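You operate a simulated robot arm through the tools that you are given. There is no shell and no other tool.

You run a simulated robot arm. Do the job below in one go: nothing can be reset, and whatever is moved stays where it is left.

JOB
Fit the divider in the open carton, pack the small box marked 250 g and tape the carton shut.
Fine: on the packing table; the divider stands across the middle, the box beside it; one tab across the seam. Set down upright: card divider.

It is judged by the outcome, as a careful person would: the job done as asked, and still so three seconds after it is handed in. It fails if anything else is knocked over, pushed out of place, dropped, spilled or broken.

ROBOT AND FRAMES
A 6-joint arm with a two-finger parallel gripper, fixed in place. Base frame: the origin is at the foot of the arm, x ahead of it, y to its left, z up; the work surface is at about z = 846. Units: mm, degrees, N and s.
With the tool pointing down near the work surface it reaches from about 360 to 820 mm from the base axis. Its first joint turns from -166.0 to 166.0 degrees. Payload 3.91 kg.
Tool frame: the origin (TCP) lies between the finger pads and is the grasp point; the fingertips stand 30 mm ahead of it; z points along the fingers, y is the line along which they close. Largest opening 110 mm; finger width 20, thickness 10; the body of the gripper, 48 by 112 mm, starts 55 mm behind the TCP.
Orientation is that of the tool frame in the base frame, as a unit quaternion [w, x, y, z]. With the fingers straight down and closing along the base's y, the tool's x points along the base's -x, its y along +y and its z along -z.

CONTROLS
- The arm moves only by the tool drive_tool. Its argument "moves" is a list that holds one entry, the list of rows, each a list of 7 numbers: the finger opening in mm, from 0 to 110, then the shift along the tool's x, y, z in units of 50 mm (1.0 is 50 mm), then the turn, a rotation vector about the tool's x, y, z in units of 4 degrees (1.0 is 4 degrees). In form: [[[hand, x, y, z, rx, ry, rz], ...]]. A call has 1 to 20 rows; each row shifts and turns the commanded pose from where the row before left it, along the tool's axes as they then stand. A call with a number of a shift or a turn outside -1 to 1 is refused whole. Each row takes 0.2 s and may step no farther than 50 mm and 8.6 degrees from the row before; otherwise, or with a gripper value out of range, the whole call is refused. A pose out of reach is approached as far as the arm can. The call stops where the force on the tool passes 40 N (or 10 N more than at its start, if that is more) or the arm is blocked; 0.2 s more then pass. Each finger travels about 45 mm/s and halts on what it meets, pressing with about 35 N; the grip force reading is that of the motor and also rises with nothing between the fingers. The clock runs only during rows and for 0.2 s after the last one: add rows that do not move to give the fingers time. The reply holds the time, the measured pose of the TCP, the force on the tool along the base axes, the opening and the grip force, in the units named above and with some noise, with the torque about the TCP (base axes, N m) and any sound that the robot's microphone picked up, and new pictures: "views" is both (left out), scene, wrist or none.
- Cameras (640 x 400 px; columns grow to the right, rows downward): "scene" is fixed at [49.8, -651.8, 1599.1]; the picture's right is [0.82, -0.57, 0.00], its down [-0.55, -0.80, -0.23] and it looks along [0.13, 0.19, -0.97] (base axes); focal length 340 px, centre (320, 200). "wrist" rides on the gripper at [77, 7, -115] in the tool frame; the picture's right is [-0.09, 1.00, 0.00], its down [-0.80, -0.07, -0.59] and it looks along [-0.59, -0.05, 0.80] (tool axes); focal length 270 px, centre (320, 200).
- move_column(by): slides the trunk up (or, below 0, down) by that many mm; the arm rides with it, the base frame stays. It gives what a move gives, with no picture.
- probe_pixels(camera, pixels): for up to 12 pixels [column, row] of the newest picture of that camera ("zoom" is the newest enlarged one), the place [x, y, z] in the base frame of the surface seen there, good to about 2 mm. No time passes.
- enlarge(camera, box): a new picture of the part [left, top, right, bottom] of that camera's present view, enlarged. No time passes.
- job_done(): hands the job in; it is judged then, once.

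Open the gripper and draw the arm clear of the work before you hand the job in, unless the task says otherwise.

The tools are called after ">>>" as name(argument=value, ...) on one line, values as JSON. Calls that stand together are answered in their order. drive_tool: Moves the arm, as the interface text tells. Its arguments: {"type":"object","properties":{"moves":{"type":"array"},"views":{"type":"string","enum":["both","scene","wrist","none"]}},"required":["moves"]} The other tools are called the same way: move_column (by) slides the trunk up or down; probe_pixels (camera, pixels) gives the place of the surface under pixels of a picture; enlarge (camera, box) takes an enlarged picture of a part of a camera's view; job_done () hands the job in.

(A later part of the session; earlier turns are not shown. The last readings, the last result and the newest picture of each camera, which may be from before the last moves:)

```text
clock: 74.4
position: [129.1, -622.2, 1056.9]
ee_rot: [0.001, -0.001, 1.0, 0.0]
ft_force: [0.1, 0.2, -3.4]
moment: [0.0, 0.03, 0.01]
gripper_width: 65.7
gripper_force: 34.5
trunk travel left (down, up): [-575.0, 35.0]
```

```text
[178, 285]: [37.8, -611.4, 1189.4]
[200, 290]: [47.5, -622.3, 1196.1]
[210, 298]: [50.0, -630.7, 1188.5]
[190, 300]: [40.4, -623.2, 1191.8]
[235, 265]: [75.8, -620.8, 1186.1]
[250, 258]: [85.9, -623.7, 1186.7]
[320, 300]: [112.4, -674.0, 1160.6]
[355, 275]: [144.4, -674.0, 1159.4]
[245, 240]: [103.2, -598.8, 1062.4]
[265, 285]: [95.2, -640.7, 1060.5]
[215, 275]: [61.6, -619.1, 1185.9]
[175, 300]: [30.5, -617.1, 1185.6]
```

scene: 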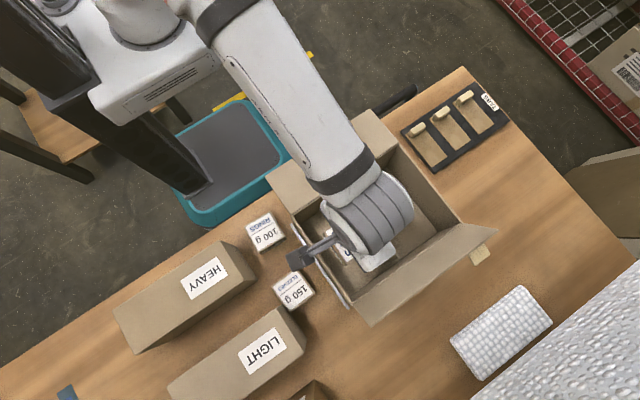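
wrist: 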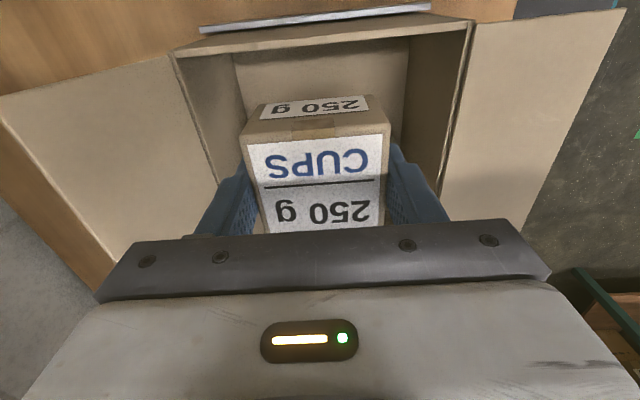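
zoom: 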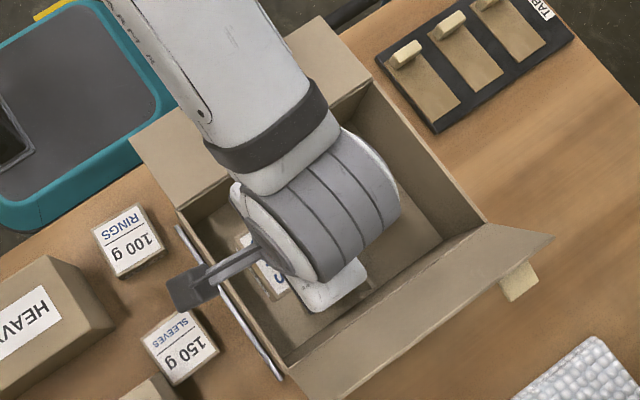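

The camera head will clear the rim by about 10 mm at the final height. I shift 4 mm away from the divider and lower the box slowly to about 10 mm above the carton floor.

>>> drive_tool(moves=[[[0, 0.04, 0, 0.05, 0, 0, 0], [0, 0.04, 0, 0.1, 0, 0, 0], [0, 0, 0, 0.15, 0, 0, 0], [0, 0, 0, 0.2, 0, 0, 0], [0, 0, 0, 0.2, 0, 0, 0], [0, 0, 0, 0.2, 0, 0, 0], [0, 0, 0, 0.2, 0, 0, 0], [0, 0, 0, 0.2, 0, 0, 0], [0, 0, 0, 0.2, 0, 0, 0], [0, 0, 0, 0.2, 0, 0, 0], [0, 0, 0, 0.2, 0, 0, 0], [0, 0, 0, 0.2, 0, 0, 0], [0, 0, 0, 0.2, 0, 0, 0], [0, 0, 0, 0.2, 0, 0, 0], [0, 0, 0, 0.2, 0, 0, 0], [0, 0, 0, 0.2, 0, 0, 0], [0, 0, 0, 0.15, 0, 0, 0], [0, 0, 0, 0.1, 0, 0, 0], [0, 0, 0, 0.05, 0, 0, 0]]], views="both")

>>> enlarge(camera="scene", box=[260, 100, 480, 320])

```text
clock: 78.4
position: [125.4, -622.8, 896.2]
ee_rot: [-0.001, 0.0, 1.0, -0.001]
ft_force: [0.8, -0.1, -2.7]
moment: [0.0, -0.01, 0.01]
gripper_width: 65.9
gripper_force: 34.8
trunk travel left (down, up): [-575.0, 35.0]
```

scene: 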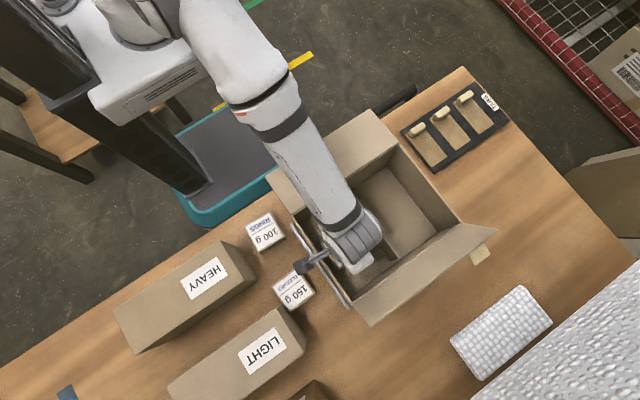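
wrist: 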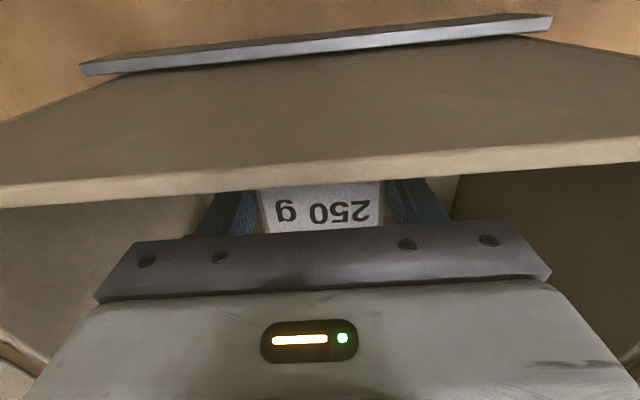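

```text
1.82 times, centred on (370, 210) of scene
```

zoom: 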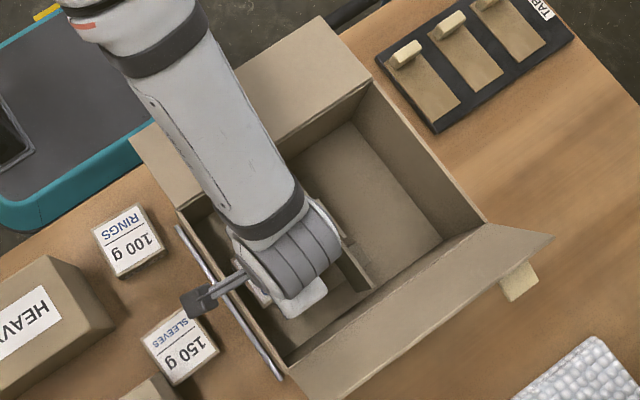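

The box is just above the floor. I lower it gently in small steps until contact.

>>> drive_tool(moves=[[[0, 0, 0, 0.04, 0, 0, 0], [0, 0, 0, 0.04, 0, 0, 0], [0, 0, 0, 0.04, 0, 0, 0], [0, 0, 0, 0.02, 0, 0, 0], [0, 0, 0, 0.02, 0, 0, 0], [0, 0, 0, 0, 0, 0, 0]]], views="none")

```text
clock: 79.8
position: [126.1, -622.1, 889.2]
ee_rot: [0.0, 0.0, 1.0, 0.0]
ft_force: [0.3, 0.0, -2.2]
moment: [0.02, 0.0, -0.01]
gripper_width: 65.7
gripper_force: 34.7
trunk travel left (down, up): [-575.0, 35.0]
```

Still hanging freely (-2.2 N). I continue down in 1 mm steps.

>>> drive_tool(moves=[[[0, 0, 0, 0.02, 0, 0, 0], [0, 0, 0, 0.02, 0, 0, 0], [0, 0, 0, 0.02, 0, 0, 0], [0, 0, 0, 0, 0, 0, 0]]], views="none")

```text
clock: 80.8
position: [125.5, -623.5, 884.4]
ee_rot: [0.001, 0.0, 1.0, 0.0]
ft_force: [0.4, 0.6, -1.9]
moment: [0.01, -0.02, 0.03]
gripper_width: 65.6
gripper_force: 35.4
trunk travel left (down, up): [-575.0, 35.0]
```

>>> drive_tool(moves=[[[0, 0, 0, 0.02, 0, 0, 0], [0, 0, 0, 0.02, 0, 0, 0], [0, 0, 0, 0, 0, 0, 0]]], views="scene")

```text
clock: 81.6
position: [125.9, -622.3, 886.4]
ee_rot: [0.0, -0.001, 1.0, -0.001]
ft_force: [-0.4, -0.3, 16.3]
moment: [0.63, 0.02, -0.02]
gripper_width: 65.5
gripper_force: 35.3
trunk travel left (down, up): [-575.0, 35.0]
```

scene: 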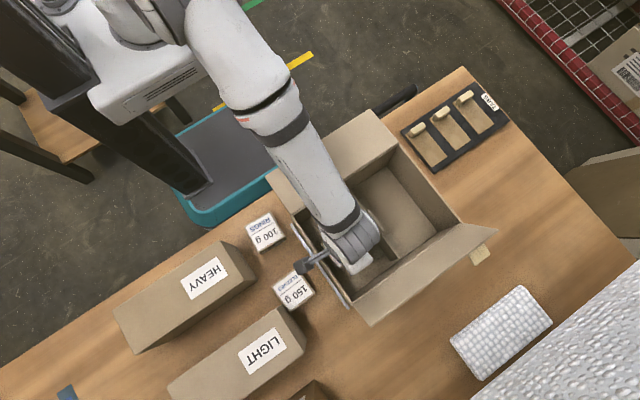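

The box rests on the carton floor (16 N contact). I release it and raise the gripper straight up.

>>> drive_tool(moves=[[[68, 0, 0, -0.02, 0, 0, 0], [76, 0, 0, 0, 0, 0, 0], [84, 0, 0, 0, 0, 0, 0], [90, 0, 0, 0, 0, 0, 0], [90, 0, 0, 0, 0, 0, 0], [90, 0, 0, -0.1, 0, 0, 0], [90, 0, 0, -0.2, 0, 0, 0], [90, 0, 0, -0.4, 0, 0, 0], [90, 0, 0, -0.6, 0, 0, 0], [90, 0, 0, -0.6, 0, 0, 0], [90, 0, 0, -0.8, 0, 0, 0], [90, 0, 0, -0.8, 0, 0, 0], [90, 0, 0, -0.8, 0, 0, 0]]], views="both")

>>> enlarge(camera="scene", box=[260, 100, 480, 320])

```text
clock: 84.4
position: [125.3, -621.2, 1099.9]
ee_rot: [0.001, 0.0, 1.0, 0.0]
ft_force: [-0.3, 0.5, 0.3]
moment: [-0.02, -0.02, 0.01]
gripper_width: 90.1
gripper_force: 0.1
trunk travel left (down, up): [-575.0, 35.0]
```

scene: 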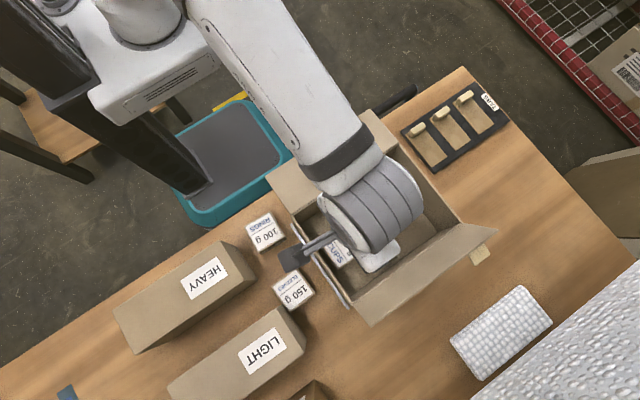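
wrist: 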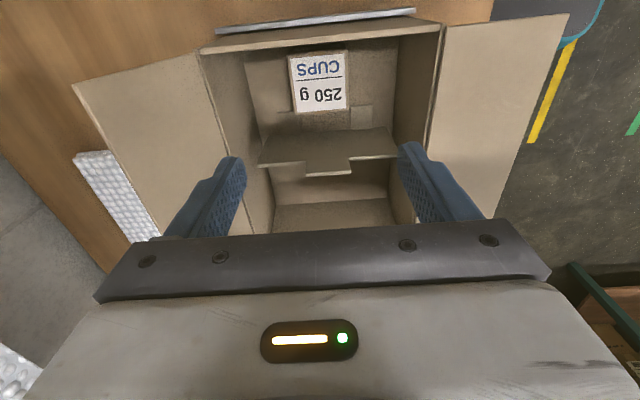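

```text
1.82 times, centred on (370, 210) of scene
```

zoom: 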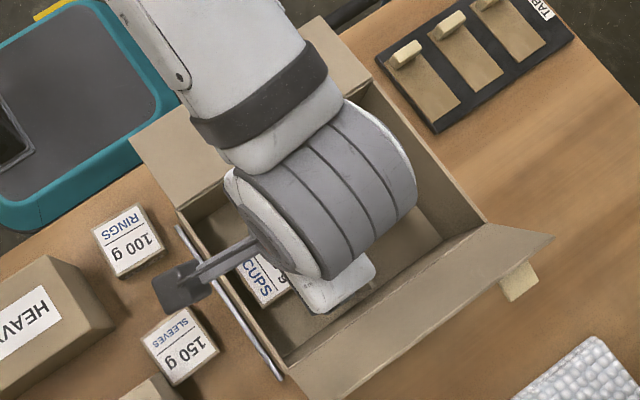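

The box stands in the left compartment beside the divider. Now the flaps: I look closely at the far flap and the small beige piece on its outer side at scene (480,255).

>>> enlarge(camera="scene", box=[430, 200, 530, 290])

>>> enlarge(camera="wrist", box=[60, 0, 260, 250])

```text
4.44 times, centred on (480, 245) of scene
```

zoom: 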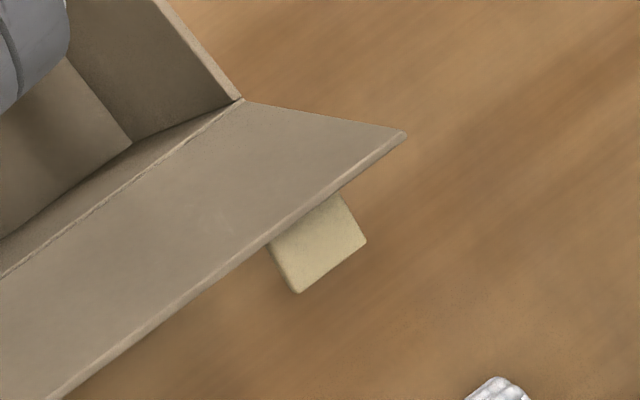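

```text
1.60 times, centred on (160, 125) of wrist
```

zoom: 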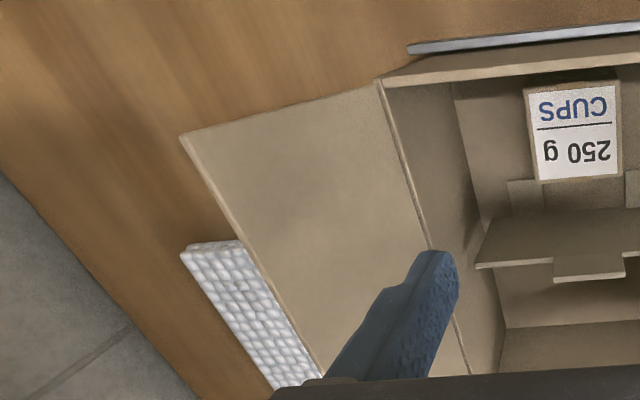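

The beige piece is a small pull block on the flap's outer face (x≈271–300), so I will push the far flap at x≈190 instead. I close the fingers, tilt 16° outward and move over the flap's top edge to its outer side.

>>> drive_tool(moves=[[[60, 0, 0, -0.2, 1, 0, 0], [40, 0, 0, -0.2, 1, 0, 0], [20, 0, 0, -0.2, 1, 0, 0], [0, 0, 0, 0, 1, 0, 0], [0, -0.26, -0.625, 0.1, 0, 0, 0], [0, -0.26, -0.625, 0.1, 0, 0, 0], [0, -0.26, -0.625, 0.1, 0, 0, 0], [0, -0.26, -0.625, 0.1, 0, 0, 0], [0, -0.26, -0.625, 0.1, 0, 0, 0]]], views="both")

```text
clock: 86.4
position: [190.9, -777.9, 1147.8]
ee_rot: [0.0, 0.0, 0.99, -0.138]
ft_force: [-0.1, -0.7, -0.9]
moment: [0.01, 0.02, 0.01]
gripper_width: 0.0
gripper_force: 35.9
trunk travel left (down, up): [-575.0, 35.0]
```

scene: 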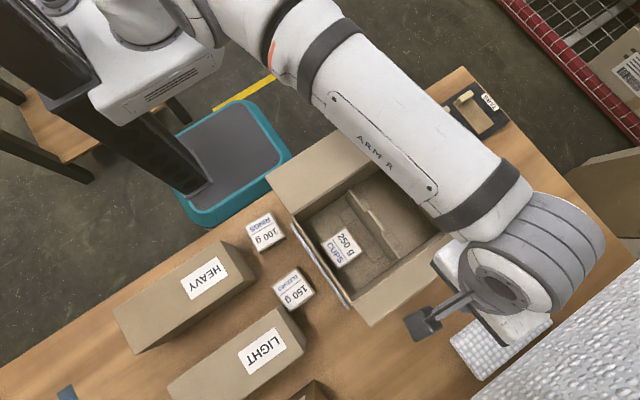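
wrist: 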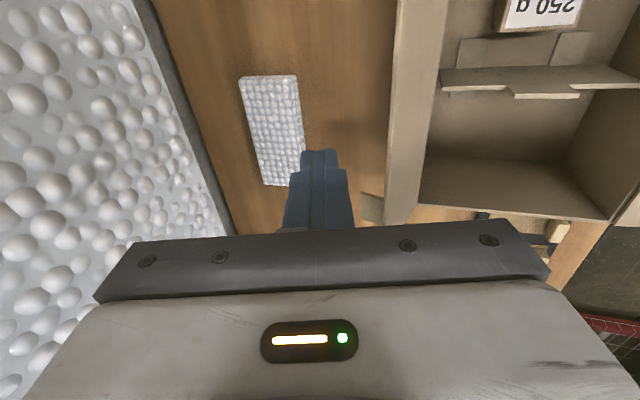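

The closed fingers are past the flap (flap edge at column ~390 in the wrist view). I descend behind it to TCP z≈1068 with ~13 mm clearance.

>>> drive_tool(moves=[[[0, 0, 0.179, 0.503, 0, 0, 0], [0, 0, 0.179, 0.503, 0, 0, 0], [0, 0, 0.179, 0.503, 0, 0, 0], [0, 0, 0, 0, 0, 0, 0]]], views="both")

```text
clock: 87.4
position: [191.3, -772.0, 1067.4]
ee_rot: [-0.001, 0.0, 0.99, -0.139]
ft_force: [-0.7, 0.7, 0.5]
moment: [0.01, -0.03, 0.0]
gripper_width: 0.0
gripper_force: 35.1
trunk travel left (down, up): [-575.0, 35.0]
```

scene: 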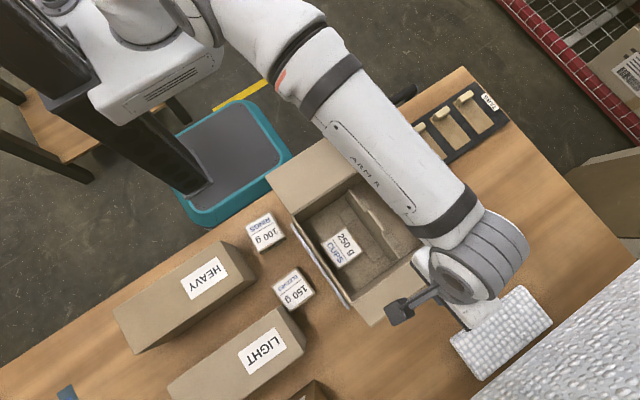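
wrist: 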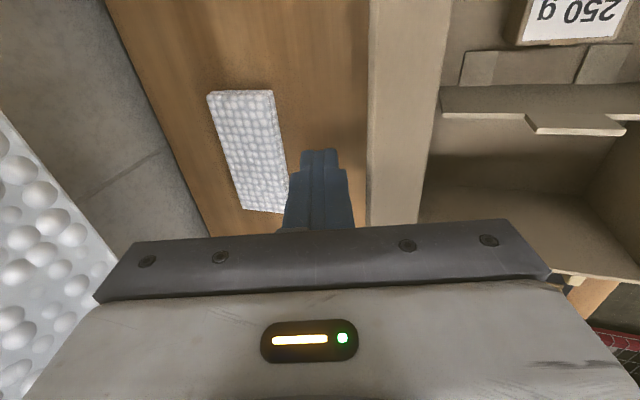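

The fingers are behind the flap with about 24 mm overlap. I push toward +y slowly at constant height and watch the flap.

>>> drive_tool(moves=[[[0, 0, 0.154, -0.044, 0, 0, 0], [0, 0, 0.154, -0.044, 0, 0, 0], [0, 0, 0.154, -0.044, 0, 0, 0], [0, 0, 0.154, -0.044, 0, 0, 0], [0, 0, 0.154, -0.044, 0, 0, 0], [0, 0, 0, 0, 0, 0, 0]]], views="both")

```text
clock: 88.8
position: [190.6, -731.3, 1072.5]
ee_rot: [0.001, -0.001, 0.99, -0.142]
ft_force: [1.9, -0.8, 29.0]
moment: [0.38, 0.03, -0.02]
gripper_width: 0.0
gripper_force: 35.7
trunk travel left (down, up): [-575.0, 35.0]
```

scene: 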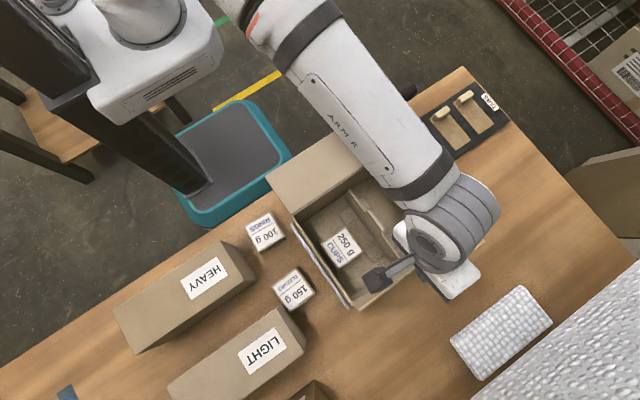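
wrist: 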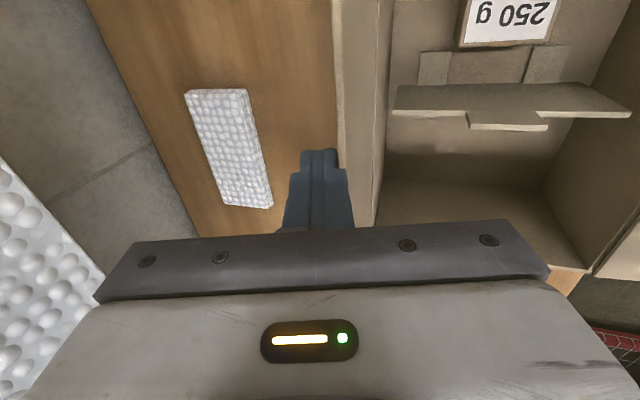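

The reading shows 29 N upward: the flap's rising edge seems caught under the step of the finger. I lift the tool 10 mm to relieve it.

>>> drive_tool(moves=[[[0, 0, -0.028, -0.096, 0, 0, 0], [0, 0, -0.028, -0.096, 0, 0, 0], [0, 0, 0, 0, 0, 0, 0]]], views="both")

>>> enlarge(camera="scene", box=[330, 200, 520, 340])

```text
clock: 89.6
position: [190.4, -732.1, 1076.9]
ee_rot: [0.0, 0.001, 0.99, -0.139]
ft_force: [0.0, 0.9, -0.1]
moment: [-0.07, 0.01, -0.02]
gripper_width: 0.0
gripper_force: 35.1
trunk travel left (down, up): [-575.0, 35.0]
```

scene: 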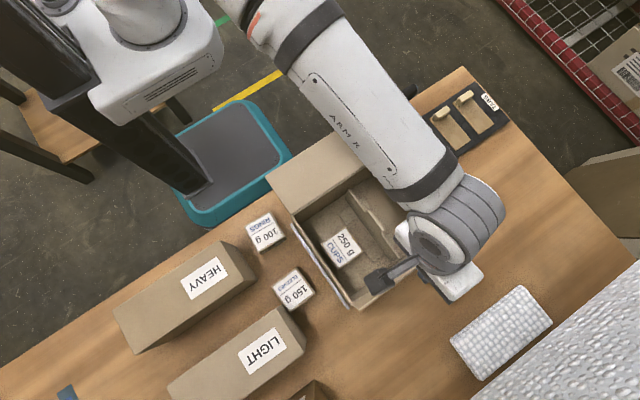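
wrist: 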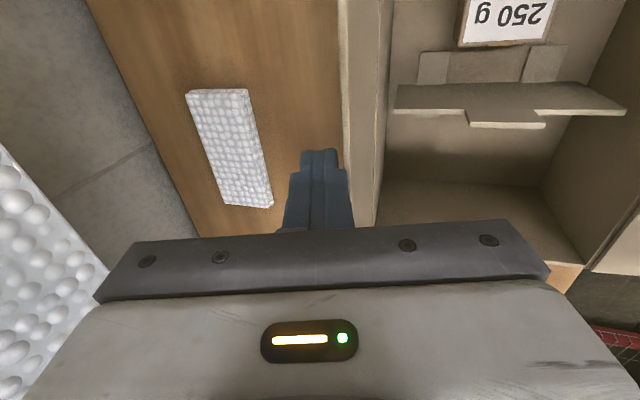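

```text
2.86 times, centred on (425, 270) of scene
```

zoom: 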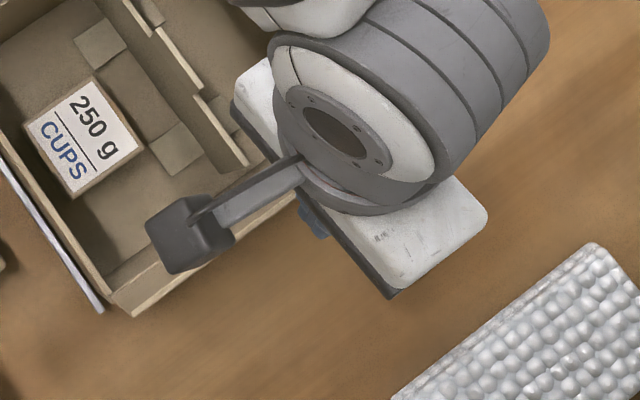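

The flap now stands near vertical and the force is gone. I continue the arc: push past vertical and start following it down (to roughly 45°).

>>> drive_tool(moves=[[[0, 0, 0.154, -0.044, 0, 0, 0], [0, 0, 0.154, -0.044, 0, 0, 0], [0, 0, 0.154, -0.044, 0, 0, 0], [0, 0, 0.154, -0.044, 0, 0, 0], [0, 0, 0.189, 0.025, 0, 0, 0], [0, 0, 0.189, 0.025, 0, 0, 0], [0, 0, 0.189, 0.072, 0, 0, 0], [0, 0, 0.189, 0.072, 0, 0, 0]]], views="both")

>>> enlarge(camera="scene", box=[300, 150, 520, 340])

```text
clock: 91.4
position: [191.1, -668.3, 1059.0]
ee_rot: [0.0, -0.001, 0.99, -0.14]
ft_force: [-0.2, 0.4, 0.2]
moment: [-0.04, -0.02, -0.01]
gripper_width: 0.4
gripper_force: 35.0
trunk travel left (down, up): [-575.0, 35.0]
```

scene: 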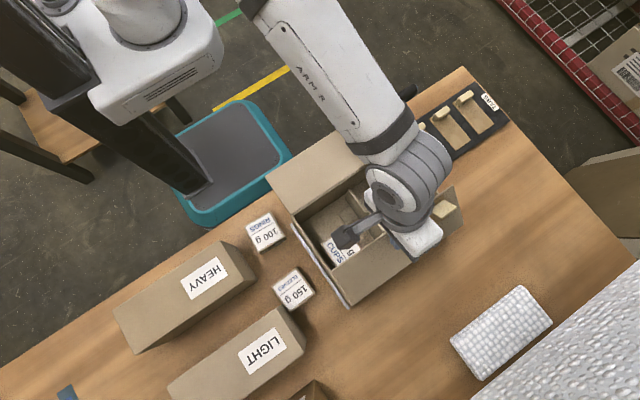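
wrist: 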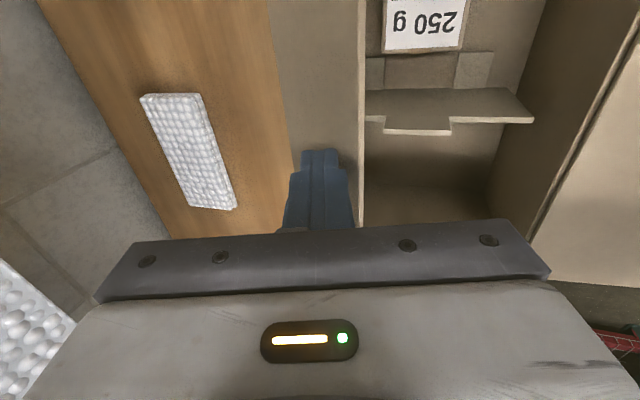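

```text
2.11 times, centred on (410, 245) of scene
```

zoom: 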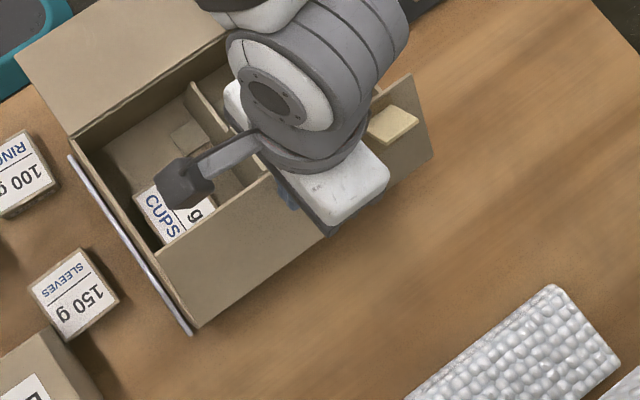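

The flap follows freely and now leans inward at about 45°. I continue down the arc toward closed.

>>> drive_tool(moves=[[[0, 0, 0.163, 0.122, 0, 0, 0], [0, 0, 0.163, 0.122, 0, 0, 0], [0, 0, 0.127, 0.159, 0, 0, 0], [0, 0, 0.127, 0.159, 0, 0, 0], [0, 0, 0.07, 0.12, 0, 0, 0], [0, 0, 0, 0, 0, 0, 0]]], views="both")

>>> enlarge(camera="scene", box=[300, 150, 520, 340])

```text
clock: 92.8
position: [191.1, -644.2, 1016.8]
ee_rot: [0.0, -0.001, 0.99, -0.139]
ft_force: [0.2, -0.8, 0.0]
moment: [-0.03, -0.04, 0.01]
gripper_width: 0.0
gripper_force: 35.3
trunk travel left (down, up): [-575.0, 35.0]
```

scene: 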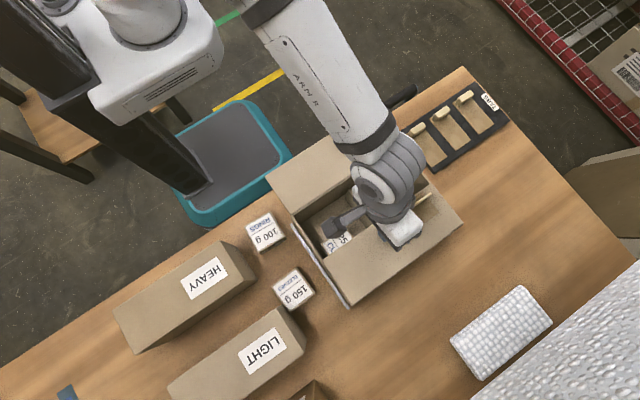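
wrist: 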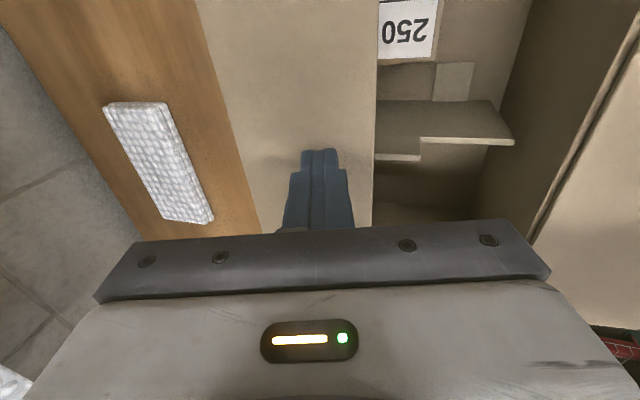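

```text
2.11 times, centred on (410, 245) of scene
```

zoom: 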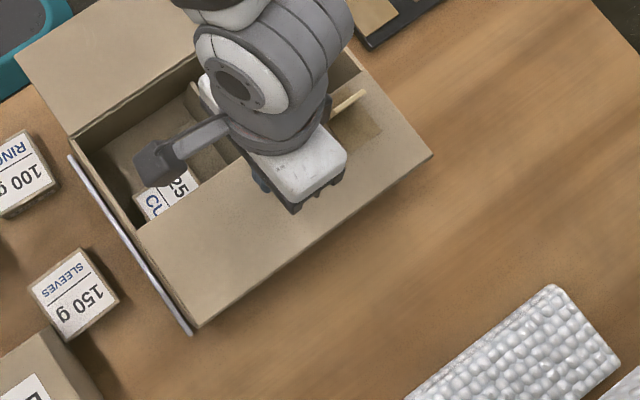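

The flap is nearly flat. I press it the last few millimetres down and watch the force.

>>> drive_tool(moves=[[[0, 0, 0.0166, 0.0577, 0, 0, 0], [0, 0, 0.0166, 0.0577, 0, 0, 0], [0, 0, 0.0166, 0.0577, 0, 0, 0], [0, 0, 0.0166, 0.0577, 0, 0, 0], [0, 0, 0, 0, 0, 0, 0]]], views="both")

>>> enlarge(camera="scene", box=[300, 150, 520, 340])

>>> probe_pixels(camera="zoom", pixels=[[145, 232], [195, 325], [425, 155], [350, 75], [200, 260], [170, 220], [230, 200], [350, 98], [360, 120], [300, 250], [75, 135], [215, 50]])

```text
clock: 94.0
position: [190.3, -645.1, 1007.5]
ee_rot: [0.0, 0.0, 0.99, -0.14]
ft_force: [0.5, -0.5, 6.9]
moment: [-0.02, 0.01, 0.01]
gripper_width: 0.1
gripper_force: 35.2
trunk travel left (down, up): [-575.0, 35.0]
```

scene: 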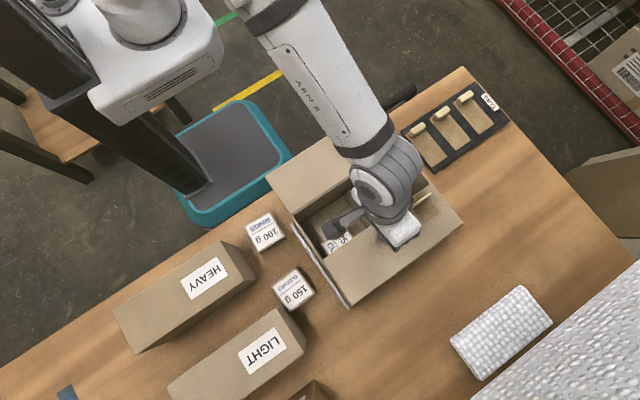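
wrist: 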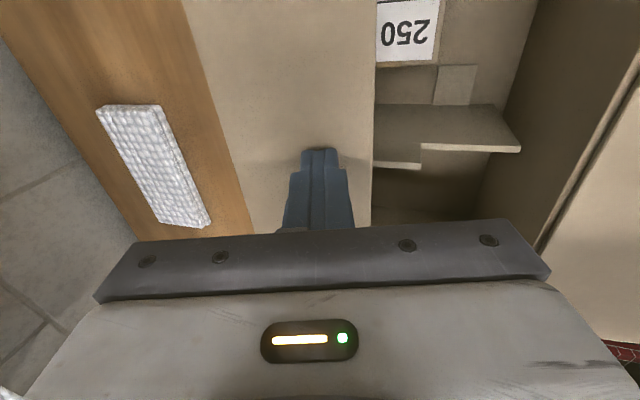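

```text
2.11 times, centred on (410, 245) of scene
```

zoom: 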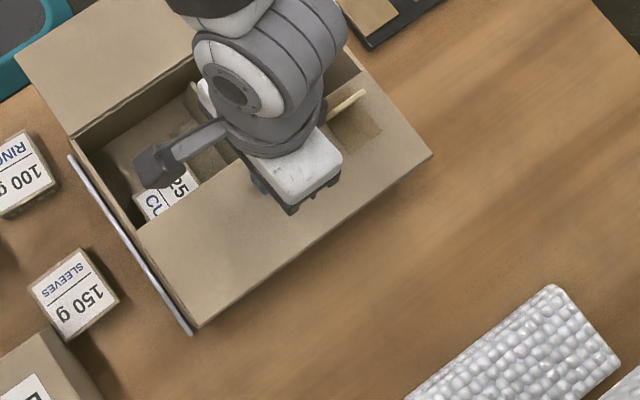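

```text
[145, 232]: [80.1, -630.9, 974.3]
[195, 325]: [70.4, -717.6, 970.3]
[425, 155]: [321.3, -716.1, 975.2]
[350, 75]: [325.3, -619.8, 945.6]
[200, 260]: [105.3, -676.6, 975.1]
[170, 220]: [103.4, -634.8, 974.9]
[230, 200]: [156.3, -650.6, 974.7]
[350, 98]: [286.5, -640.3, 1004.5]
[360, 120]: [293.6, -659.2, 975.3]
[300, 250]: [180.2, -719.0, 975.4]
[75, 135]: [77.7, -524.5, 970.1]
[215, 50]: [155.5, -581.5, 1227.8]
```

The far flap is flat at z≈975 (7 N contact). I lift off gently and check whether it stays closed.

>>> drive_tool(moves=[[[0, 0, -0.028, -0.096, 0, 0, 0], [0, 0, -0.055, -0.192, 0, 0, 0], [0, 0, -0.11, -0.385, 0, 0, 0], [0, 0, -0.166, -0.577, 0, 0, 0], [0, 0, -0.166, -0.577, 0, 0, 0], [0, 0, 0, 0, 0, 0, 0], [0, 0, 0, 0, 0, 0, 0]]], views="both")

>>> enlarge(camera="scene", box=[250, 100, 500, 340])

```text
clock: 95.6
position: [190.9, -645.9, 1101.7]
ee_rot: [0.0, -0.001, 0.99, -0.14]
ft_force: [0.9, 0.9, 0.1]
moment: [0.04, -0.03, -0.01]
gripper_width: 0.3
gripper_force: 35.2
trunk travel left (down, up): [-575.0, 35.0]
```

scene: 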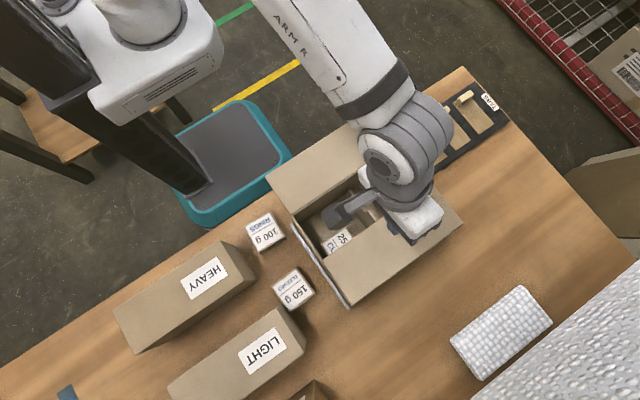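
wrist: 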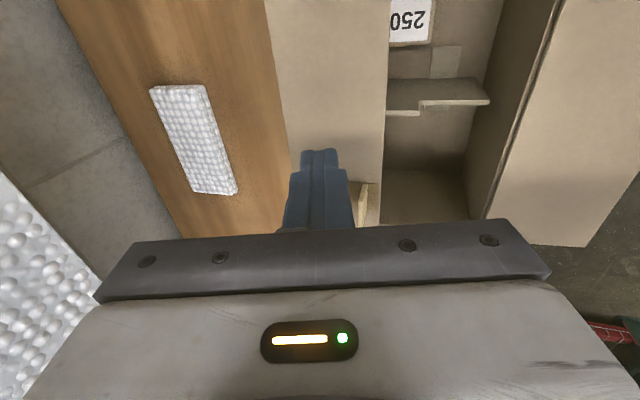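

```text
1.67 times, centred on (375, 220) of scene
```

zoom: 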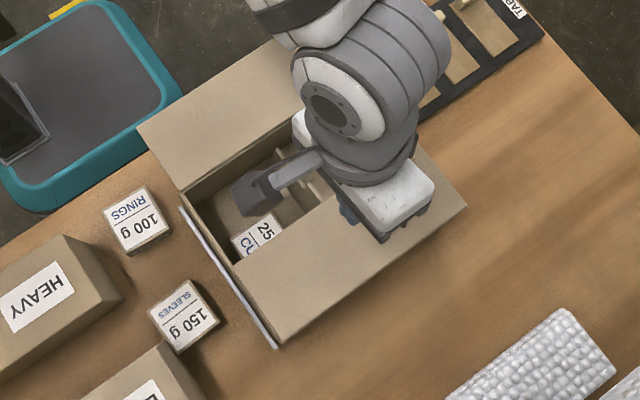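

>>> probe_pixels(camera="zoom", pixels=[[240, 262], [280, 342], [460, 205], [330, 210], [300, 300], [270, 260], [415, 165], [280, 48], [145, 125], [185, 190], [230, 120], [275, 130]])

```text
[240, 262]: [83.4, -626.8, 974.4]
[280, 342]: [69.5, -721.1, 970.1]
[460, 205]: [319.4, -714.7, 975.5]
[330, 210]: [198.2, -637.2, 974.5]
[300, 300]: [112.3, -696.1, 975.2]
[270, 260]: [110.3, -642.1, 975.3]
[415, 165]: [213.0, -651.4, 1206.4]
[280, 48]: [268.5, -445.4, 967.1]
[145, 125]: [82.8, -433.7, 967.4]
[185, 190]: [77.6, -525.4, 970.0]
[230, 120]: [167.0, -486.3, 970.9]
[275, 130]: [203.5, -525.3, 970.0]
```

The far flap stays closed. For the near flap (edge y≈-434, z≈967, lying out flat) I will lift it from beneath its edge with the tool tilted 30°; first I move around to the right of the flap at safe height and tilt.

>>> drive_tool(moves=[[[0, -0.54, 0.612, -0.259, 0, 0, 0], [0, -0.54, 0.612, -0.259, 0, 0, 0], [0, -0.54, 0.612, -0.259, 0, 0, 0], [0, -0.54, 0.612, -0.259, 0, 0, 0], [0, -0.54, 0.612, -0.259, 0, 0, 0], [0, -0.54, 0.612, -0.259, 0, 0, 0], [0, -0.54, 0.612, -0.259, 0, 0, 0], [0, 0, 0, 0, 1, 0, 0], [0, 0, 0, 0, 1, 0, 0], [0, 0, 0, 0, 1, 0, 0], [0, 0, 0, 0, 0.5, 0, 0]]], views="both")

```text
clock: 98.0
position: [378.8, -413.6, 1129.9]
ee_rot: [0.0, 0.0, 0.966, -0.259]
ft_force: [0.1, 0.6, -0.2]
moment: [0.02, 0.02, -0.02]
gripper_width: 0.1
gripper_force: 35.6
trunk travel left (down, up): [-575.0, 35.0]
```

scene: 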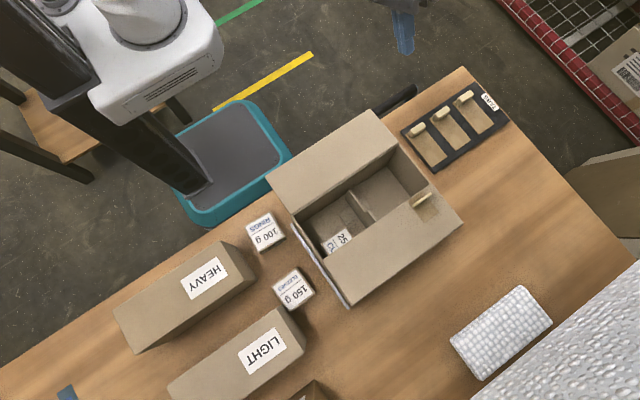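
wrist: 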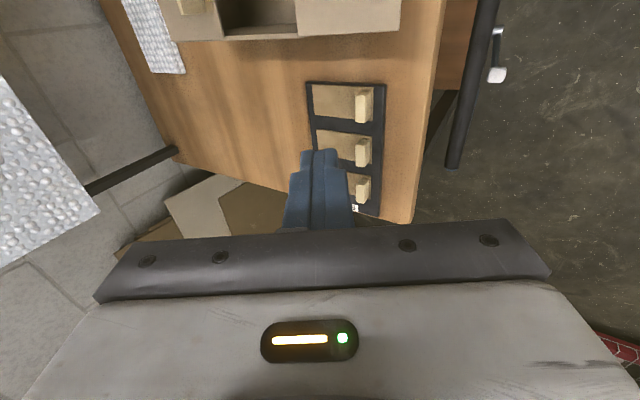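

The view is now free. I check the near flap's edge, the table edge and the black bar beside it before descending.

>>> enlarge(camera="scene", box=[250, 60, 500, 320])

>>> probe_pixels(camera="scene", pixels=[[395, 100], [412, 90], [380, 112], [372, 113], [320, 145], [275, 178], [450, 78], [430, 92], [398, 150], [240, 215], [350, 125], [470, 70]])

>>> probe_pixels(camera="wrist", pixels=[[470, 80], [455, 150], [485, 30], [497, 70], [420, 120], [410, 200], [430, 60]])

```text
1.54 times, centred on (375, 190) of scene
```

zoom: 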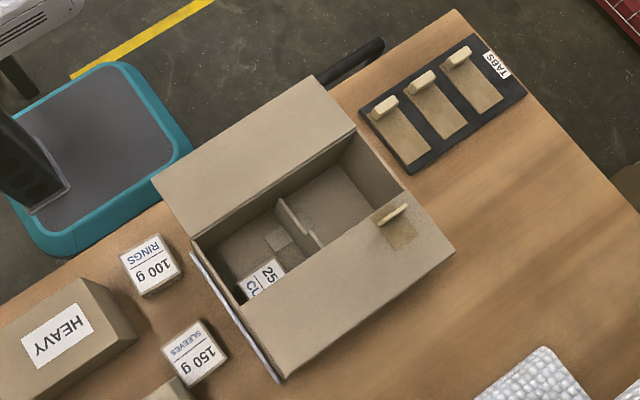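

```text
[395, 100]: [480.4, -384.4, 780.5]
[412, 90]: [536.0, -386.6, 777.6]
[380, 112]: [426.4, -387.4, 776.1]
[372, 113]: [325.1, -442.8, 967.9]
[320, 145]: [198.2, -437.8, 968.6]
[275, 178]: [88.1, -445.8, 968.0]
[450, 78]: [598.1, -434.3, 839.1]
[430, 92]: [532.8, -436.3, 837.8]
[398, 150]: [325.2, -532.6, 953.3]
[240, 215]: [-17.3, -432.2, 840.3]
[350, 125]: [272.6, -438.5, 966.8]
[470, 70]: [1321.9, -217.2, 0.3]
```

```text
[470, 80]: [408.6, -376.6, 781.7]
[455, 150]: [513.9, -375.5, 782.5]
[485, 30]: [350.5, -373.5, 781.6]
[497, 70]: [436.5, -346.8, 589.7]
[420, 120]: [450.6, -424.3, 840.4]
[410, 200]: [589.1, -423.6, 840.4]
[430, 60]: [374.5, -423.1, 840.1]
```

The black bar is low (z≈780) and the table edge is at y≈-423, so the space is free. I descend beside the flap's right end to TCP z≈948.

>>> drive_tool(moves=[[[0, 0, 0.364, 0.63, 0, 0, 0], [0, 0, 0.364, 0.63, 0, 0, 0], [0, 0, 0.364, 0.63, 0, 0, 0], [0, 0, 0.364, 0.63, 0, 0, 0], [0, 0, 0.364, 0.63, 0, 0, 0], [0, 0, 0, 0, 0, 0, 0]]], views="both")

```text
clock: 99.4
position: [378.8, -413.7, 946.5]
ee_rot: [0.0, -0.001, 0.966, -0.259]
ft_force: [-0.7, -0.1, 0.6]
moment: [0.01, -0.02, 0.01]
gripper_width: 0.0
gripper_force: 35.6
trunk travel left (down, up): [-575.0, 35.0]
```

scene: 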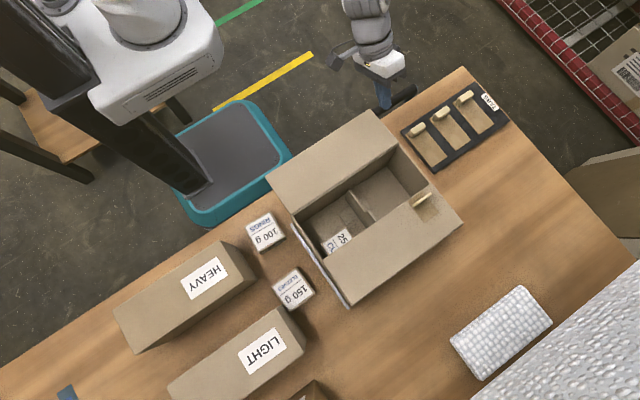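
wrist: 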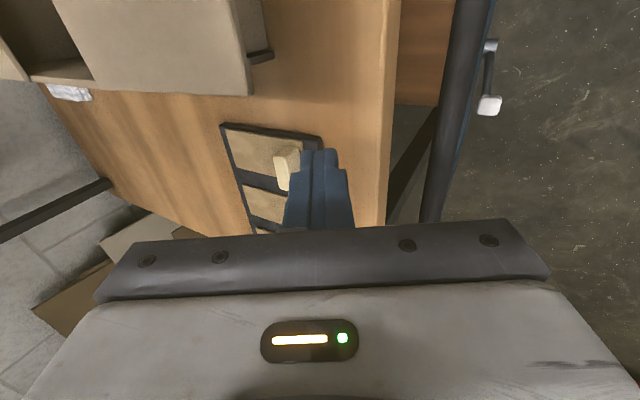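

In place at (379,-414,947). I slide in -x along the outside of the flap's edge to x≈235.

>>> drive_tool(moves=[[[0, 0.72, 0, 0, 0, 0, 0], [0, 0.72, 0, 0, 0, 0, 0], [0, 0.72, 0, 0, 0, 0, 0], [0, 0.72, 0, 0, 0, 0, 0], [0, 0, 0, 0, 0, 0, 0]]], views="both")

```text
clock: 100.6
position: [235.0, -411.3, 945.0]
ee_rot: [0.0, 0.001, 0.966, -0.259]
ft_force: [0.4, -0.5, 0.3]
moment: [0.02, 0.01, -0.02]
gripper_width: 0.0
gripper_force: 35.1
trunk travel left (down, up): [-575.0, 35.0]
```

scene: 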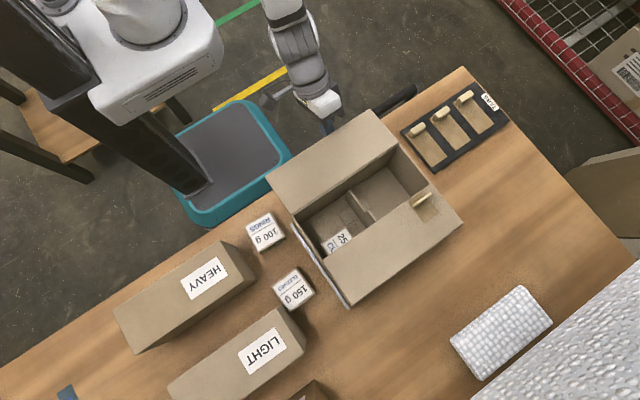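
wrist: 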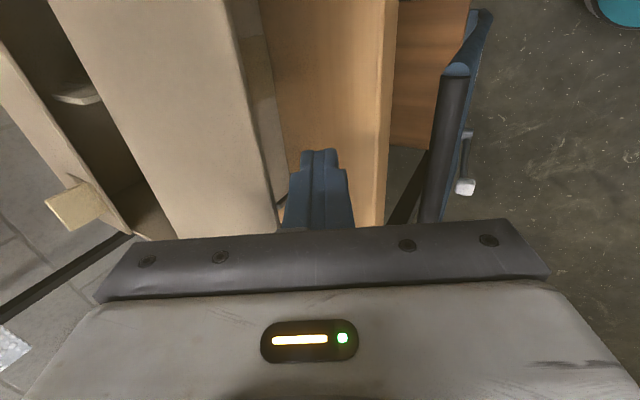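

The finger is beside the flap edge (edge at column ~275, finger at 285–355). I move in to contact under the edge and start lifting along the flap's arc to about 30°.

>>> drive_tool(moves=[[[0, 0, -0.19, 0, 0, 0, 0], [0, 0, -0.19, 0, 0, 0, 0], [0, 0, -0.117, -0.142, 0, 0, 0], [0, 0, -0.117, -0.142, 0, 0, 0], [0, 0, -0.117, -0.142, 0, 0, 0], [0, 0, -0.125, -0.096, 0, 0, 0], [0, 0, -0.125, -0.096, 0, 0, 0], [0, 0, -0.125, -0.096, 0, 0, 0], [0, 0, 0, 0, 0, 0, 0]]], views="both")

>>> enlarge(camera="scene", box=[250, 60, 500, 320])

```text
clock: 101.2
position: [233.4, -421.1, 950.5]
ee_rot: [-0.001, -0.003, 0.969, -0.248]
ft_force: [2.4, 20.8, -3.1]
moment: [-0.27, -0.03, -0.22]
gripper_width: 0.0
gripper_force: 35.7
trunk travel left (down, up): [-575.0, 35.0]
stopped in row 3: the force on the tool passed its limit at 46 N (the readings are from after the stop); the commanded pose is now the measured one
```

scene: 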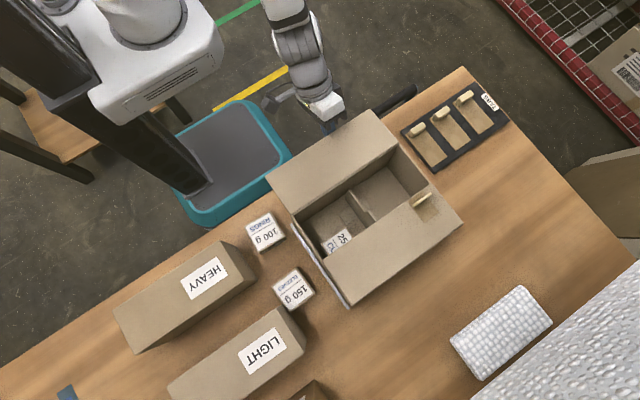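
wrist: 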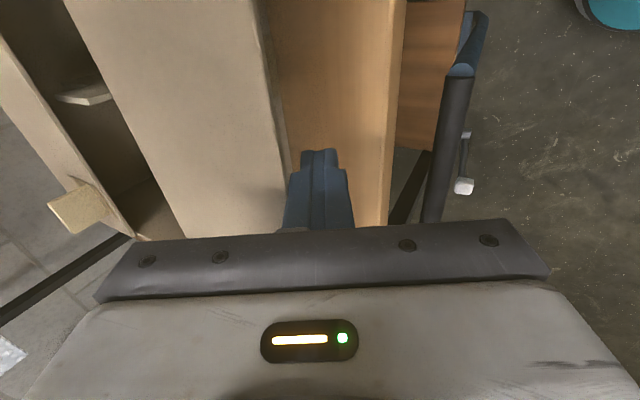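

```text
1.54 times, centred on (375, 190) of scene
```

zoom: 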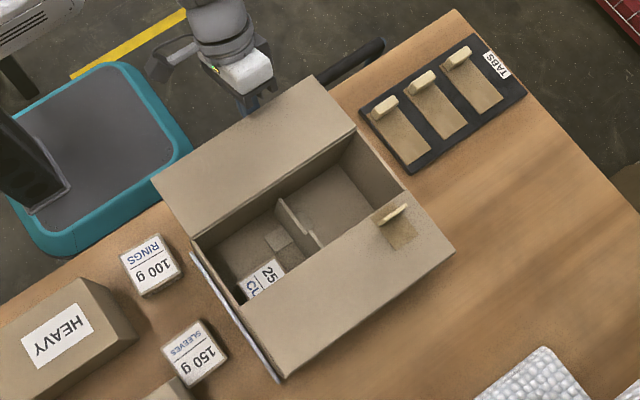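

The call stopped at 46 N: moving along the normal pushed the edge toward its hinge instead of lifting it. The carton has not shifted; I ease back 3 mm and then lift mainly upward along the flap's arc.

>>> drive_tool(moves=[[[0, 0, 0.028, -0.073, 0, 0, 0], [0, 0, 0.02, 0.01, 0, 0, 0], [0, 0, -0.09, -0.13, 0, 0, 0], [0, 0, -0.09, -0.13, 0, 0, 0]]], views="both")

>>> enlarge(camera="scene", box=[250, 60, 500, 320])

```text
clock: 102.2
position: [234.0, -421.0, 970.4]
ee_rot: [0.0, -0.002, 0.968, -0.252]
ft_force: [-0.3, 1.6, 0.5]
moment: [-0.01, -0.03, 0.0]
gripper_width: 0.0
gripper_force: 35.0
trunk travel left (down, up): [-575.0, 35.0]
```

scene: 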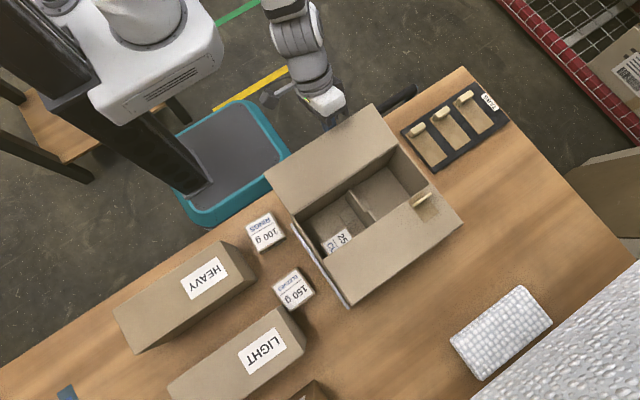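
wrist: 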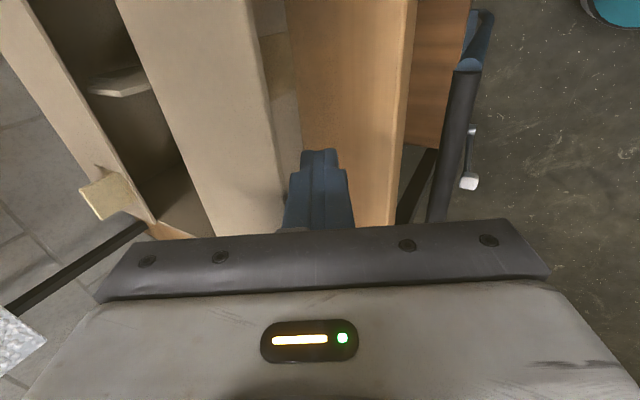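

```text
1.54 times, centred on (375, 190) of scene
```

zoom: 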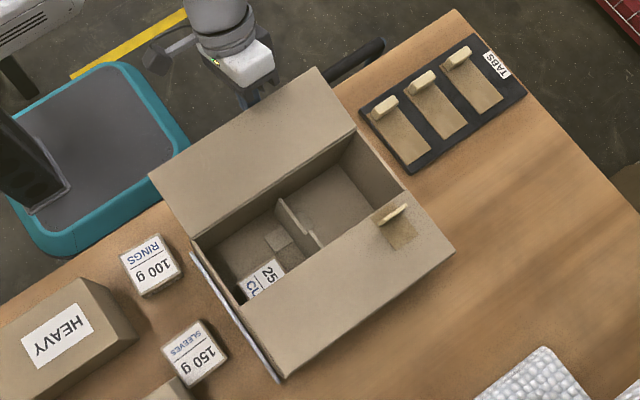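

The flap's outer edge moved up in the picture. I probe its height.

>>> probe_pixels(camera="zoom", pixels=[[316, 72], [156, 176], [235, 125], [240, 160], [280, 100], [352, 128], [192, 240], [200, 235]])

```text
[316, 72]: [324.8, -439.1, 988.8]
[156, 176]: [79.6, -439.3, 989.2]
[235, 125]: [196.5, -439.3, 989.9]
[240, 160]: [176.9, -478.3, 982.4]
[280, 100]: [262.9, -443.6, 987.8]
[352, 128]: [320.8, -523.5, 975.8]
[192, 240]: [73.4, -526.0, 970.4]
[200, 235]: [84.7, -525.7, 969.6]
```

The edge rose from 967 to 989 with almost no force. I continue along the arc to about 60°.

>>> drive_tool(moves=[[[0, 0, -0.136, -0.12, 0, 0, 0], [0, 0, -0.136, -0.12, 0, 0, 0], [0, 0, -0.136, -0.12, 0, 0, 0], [0, 0, -0.146, -0.06, 0, 0, 0], [0, 0, -0.146, -0.06, 0, 0, 0], [0, 0, -0.146, -0.06, 0, 0, 0], [0, 0, -0.157, -0.023, 0, 0, 0], [0, 0, -0.157, -0.023, 0, 0, 0], [0, 0, -0.157, -0.023, 0, 0, 0]]], views="both")

>>> enlarge(camera="scene", box=[250, 60, 500, 320])

```text
clock: 104.2
position: [234.2, -464.7, 1027.8]
ee_rot: [0.0, -0.002, 0.968, -0.251]
ft_force: [0.3, -0.1, 0.4]
moment: [0.02, -0.02, 0.0]
gripper_width: 0.0
gripper_force: 35.3
trunk travel left (down, up): [-575.0, 35.0]
```

scene: 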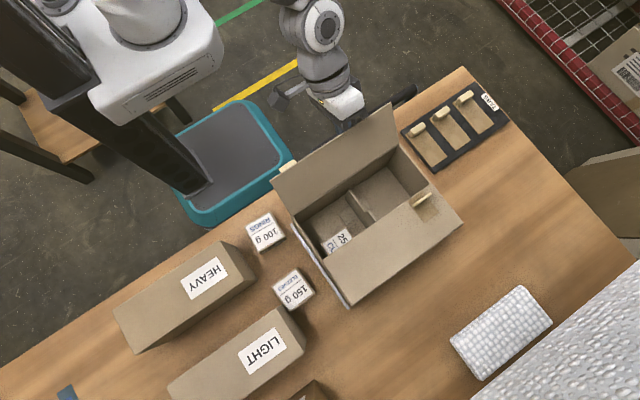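
wrist: 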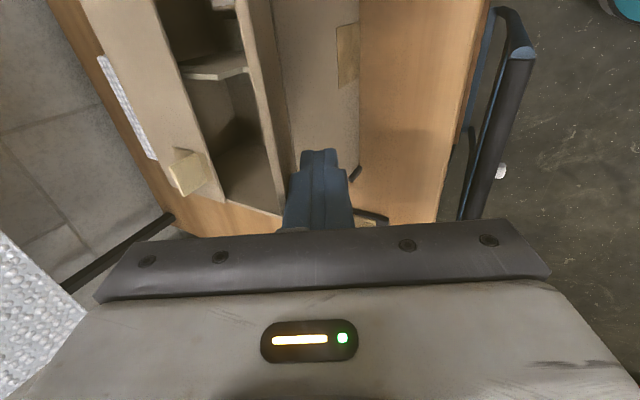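

```text
1.54 times, centred on (375, 190) of scene
```

zoom: 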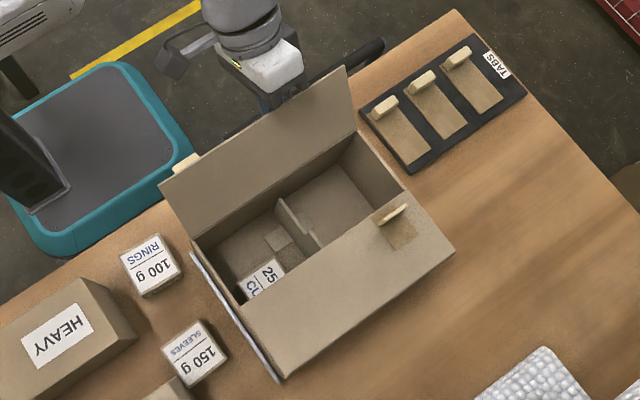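

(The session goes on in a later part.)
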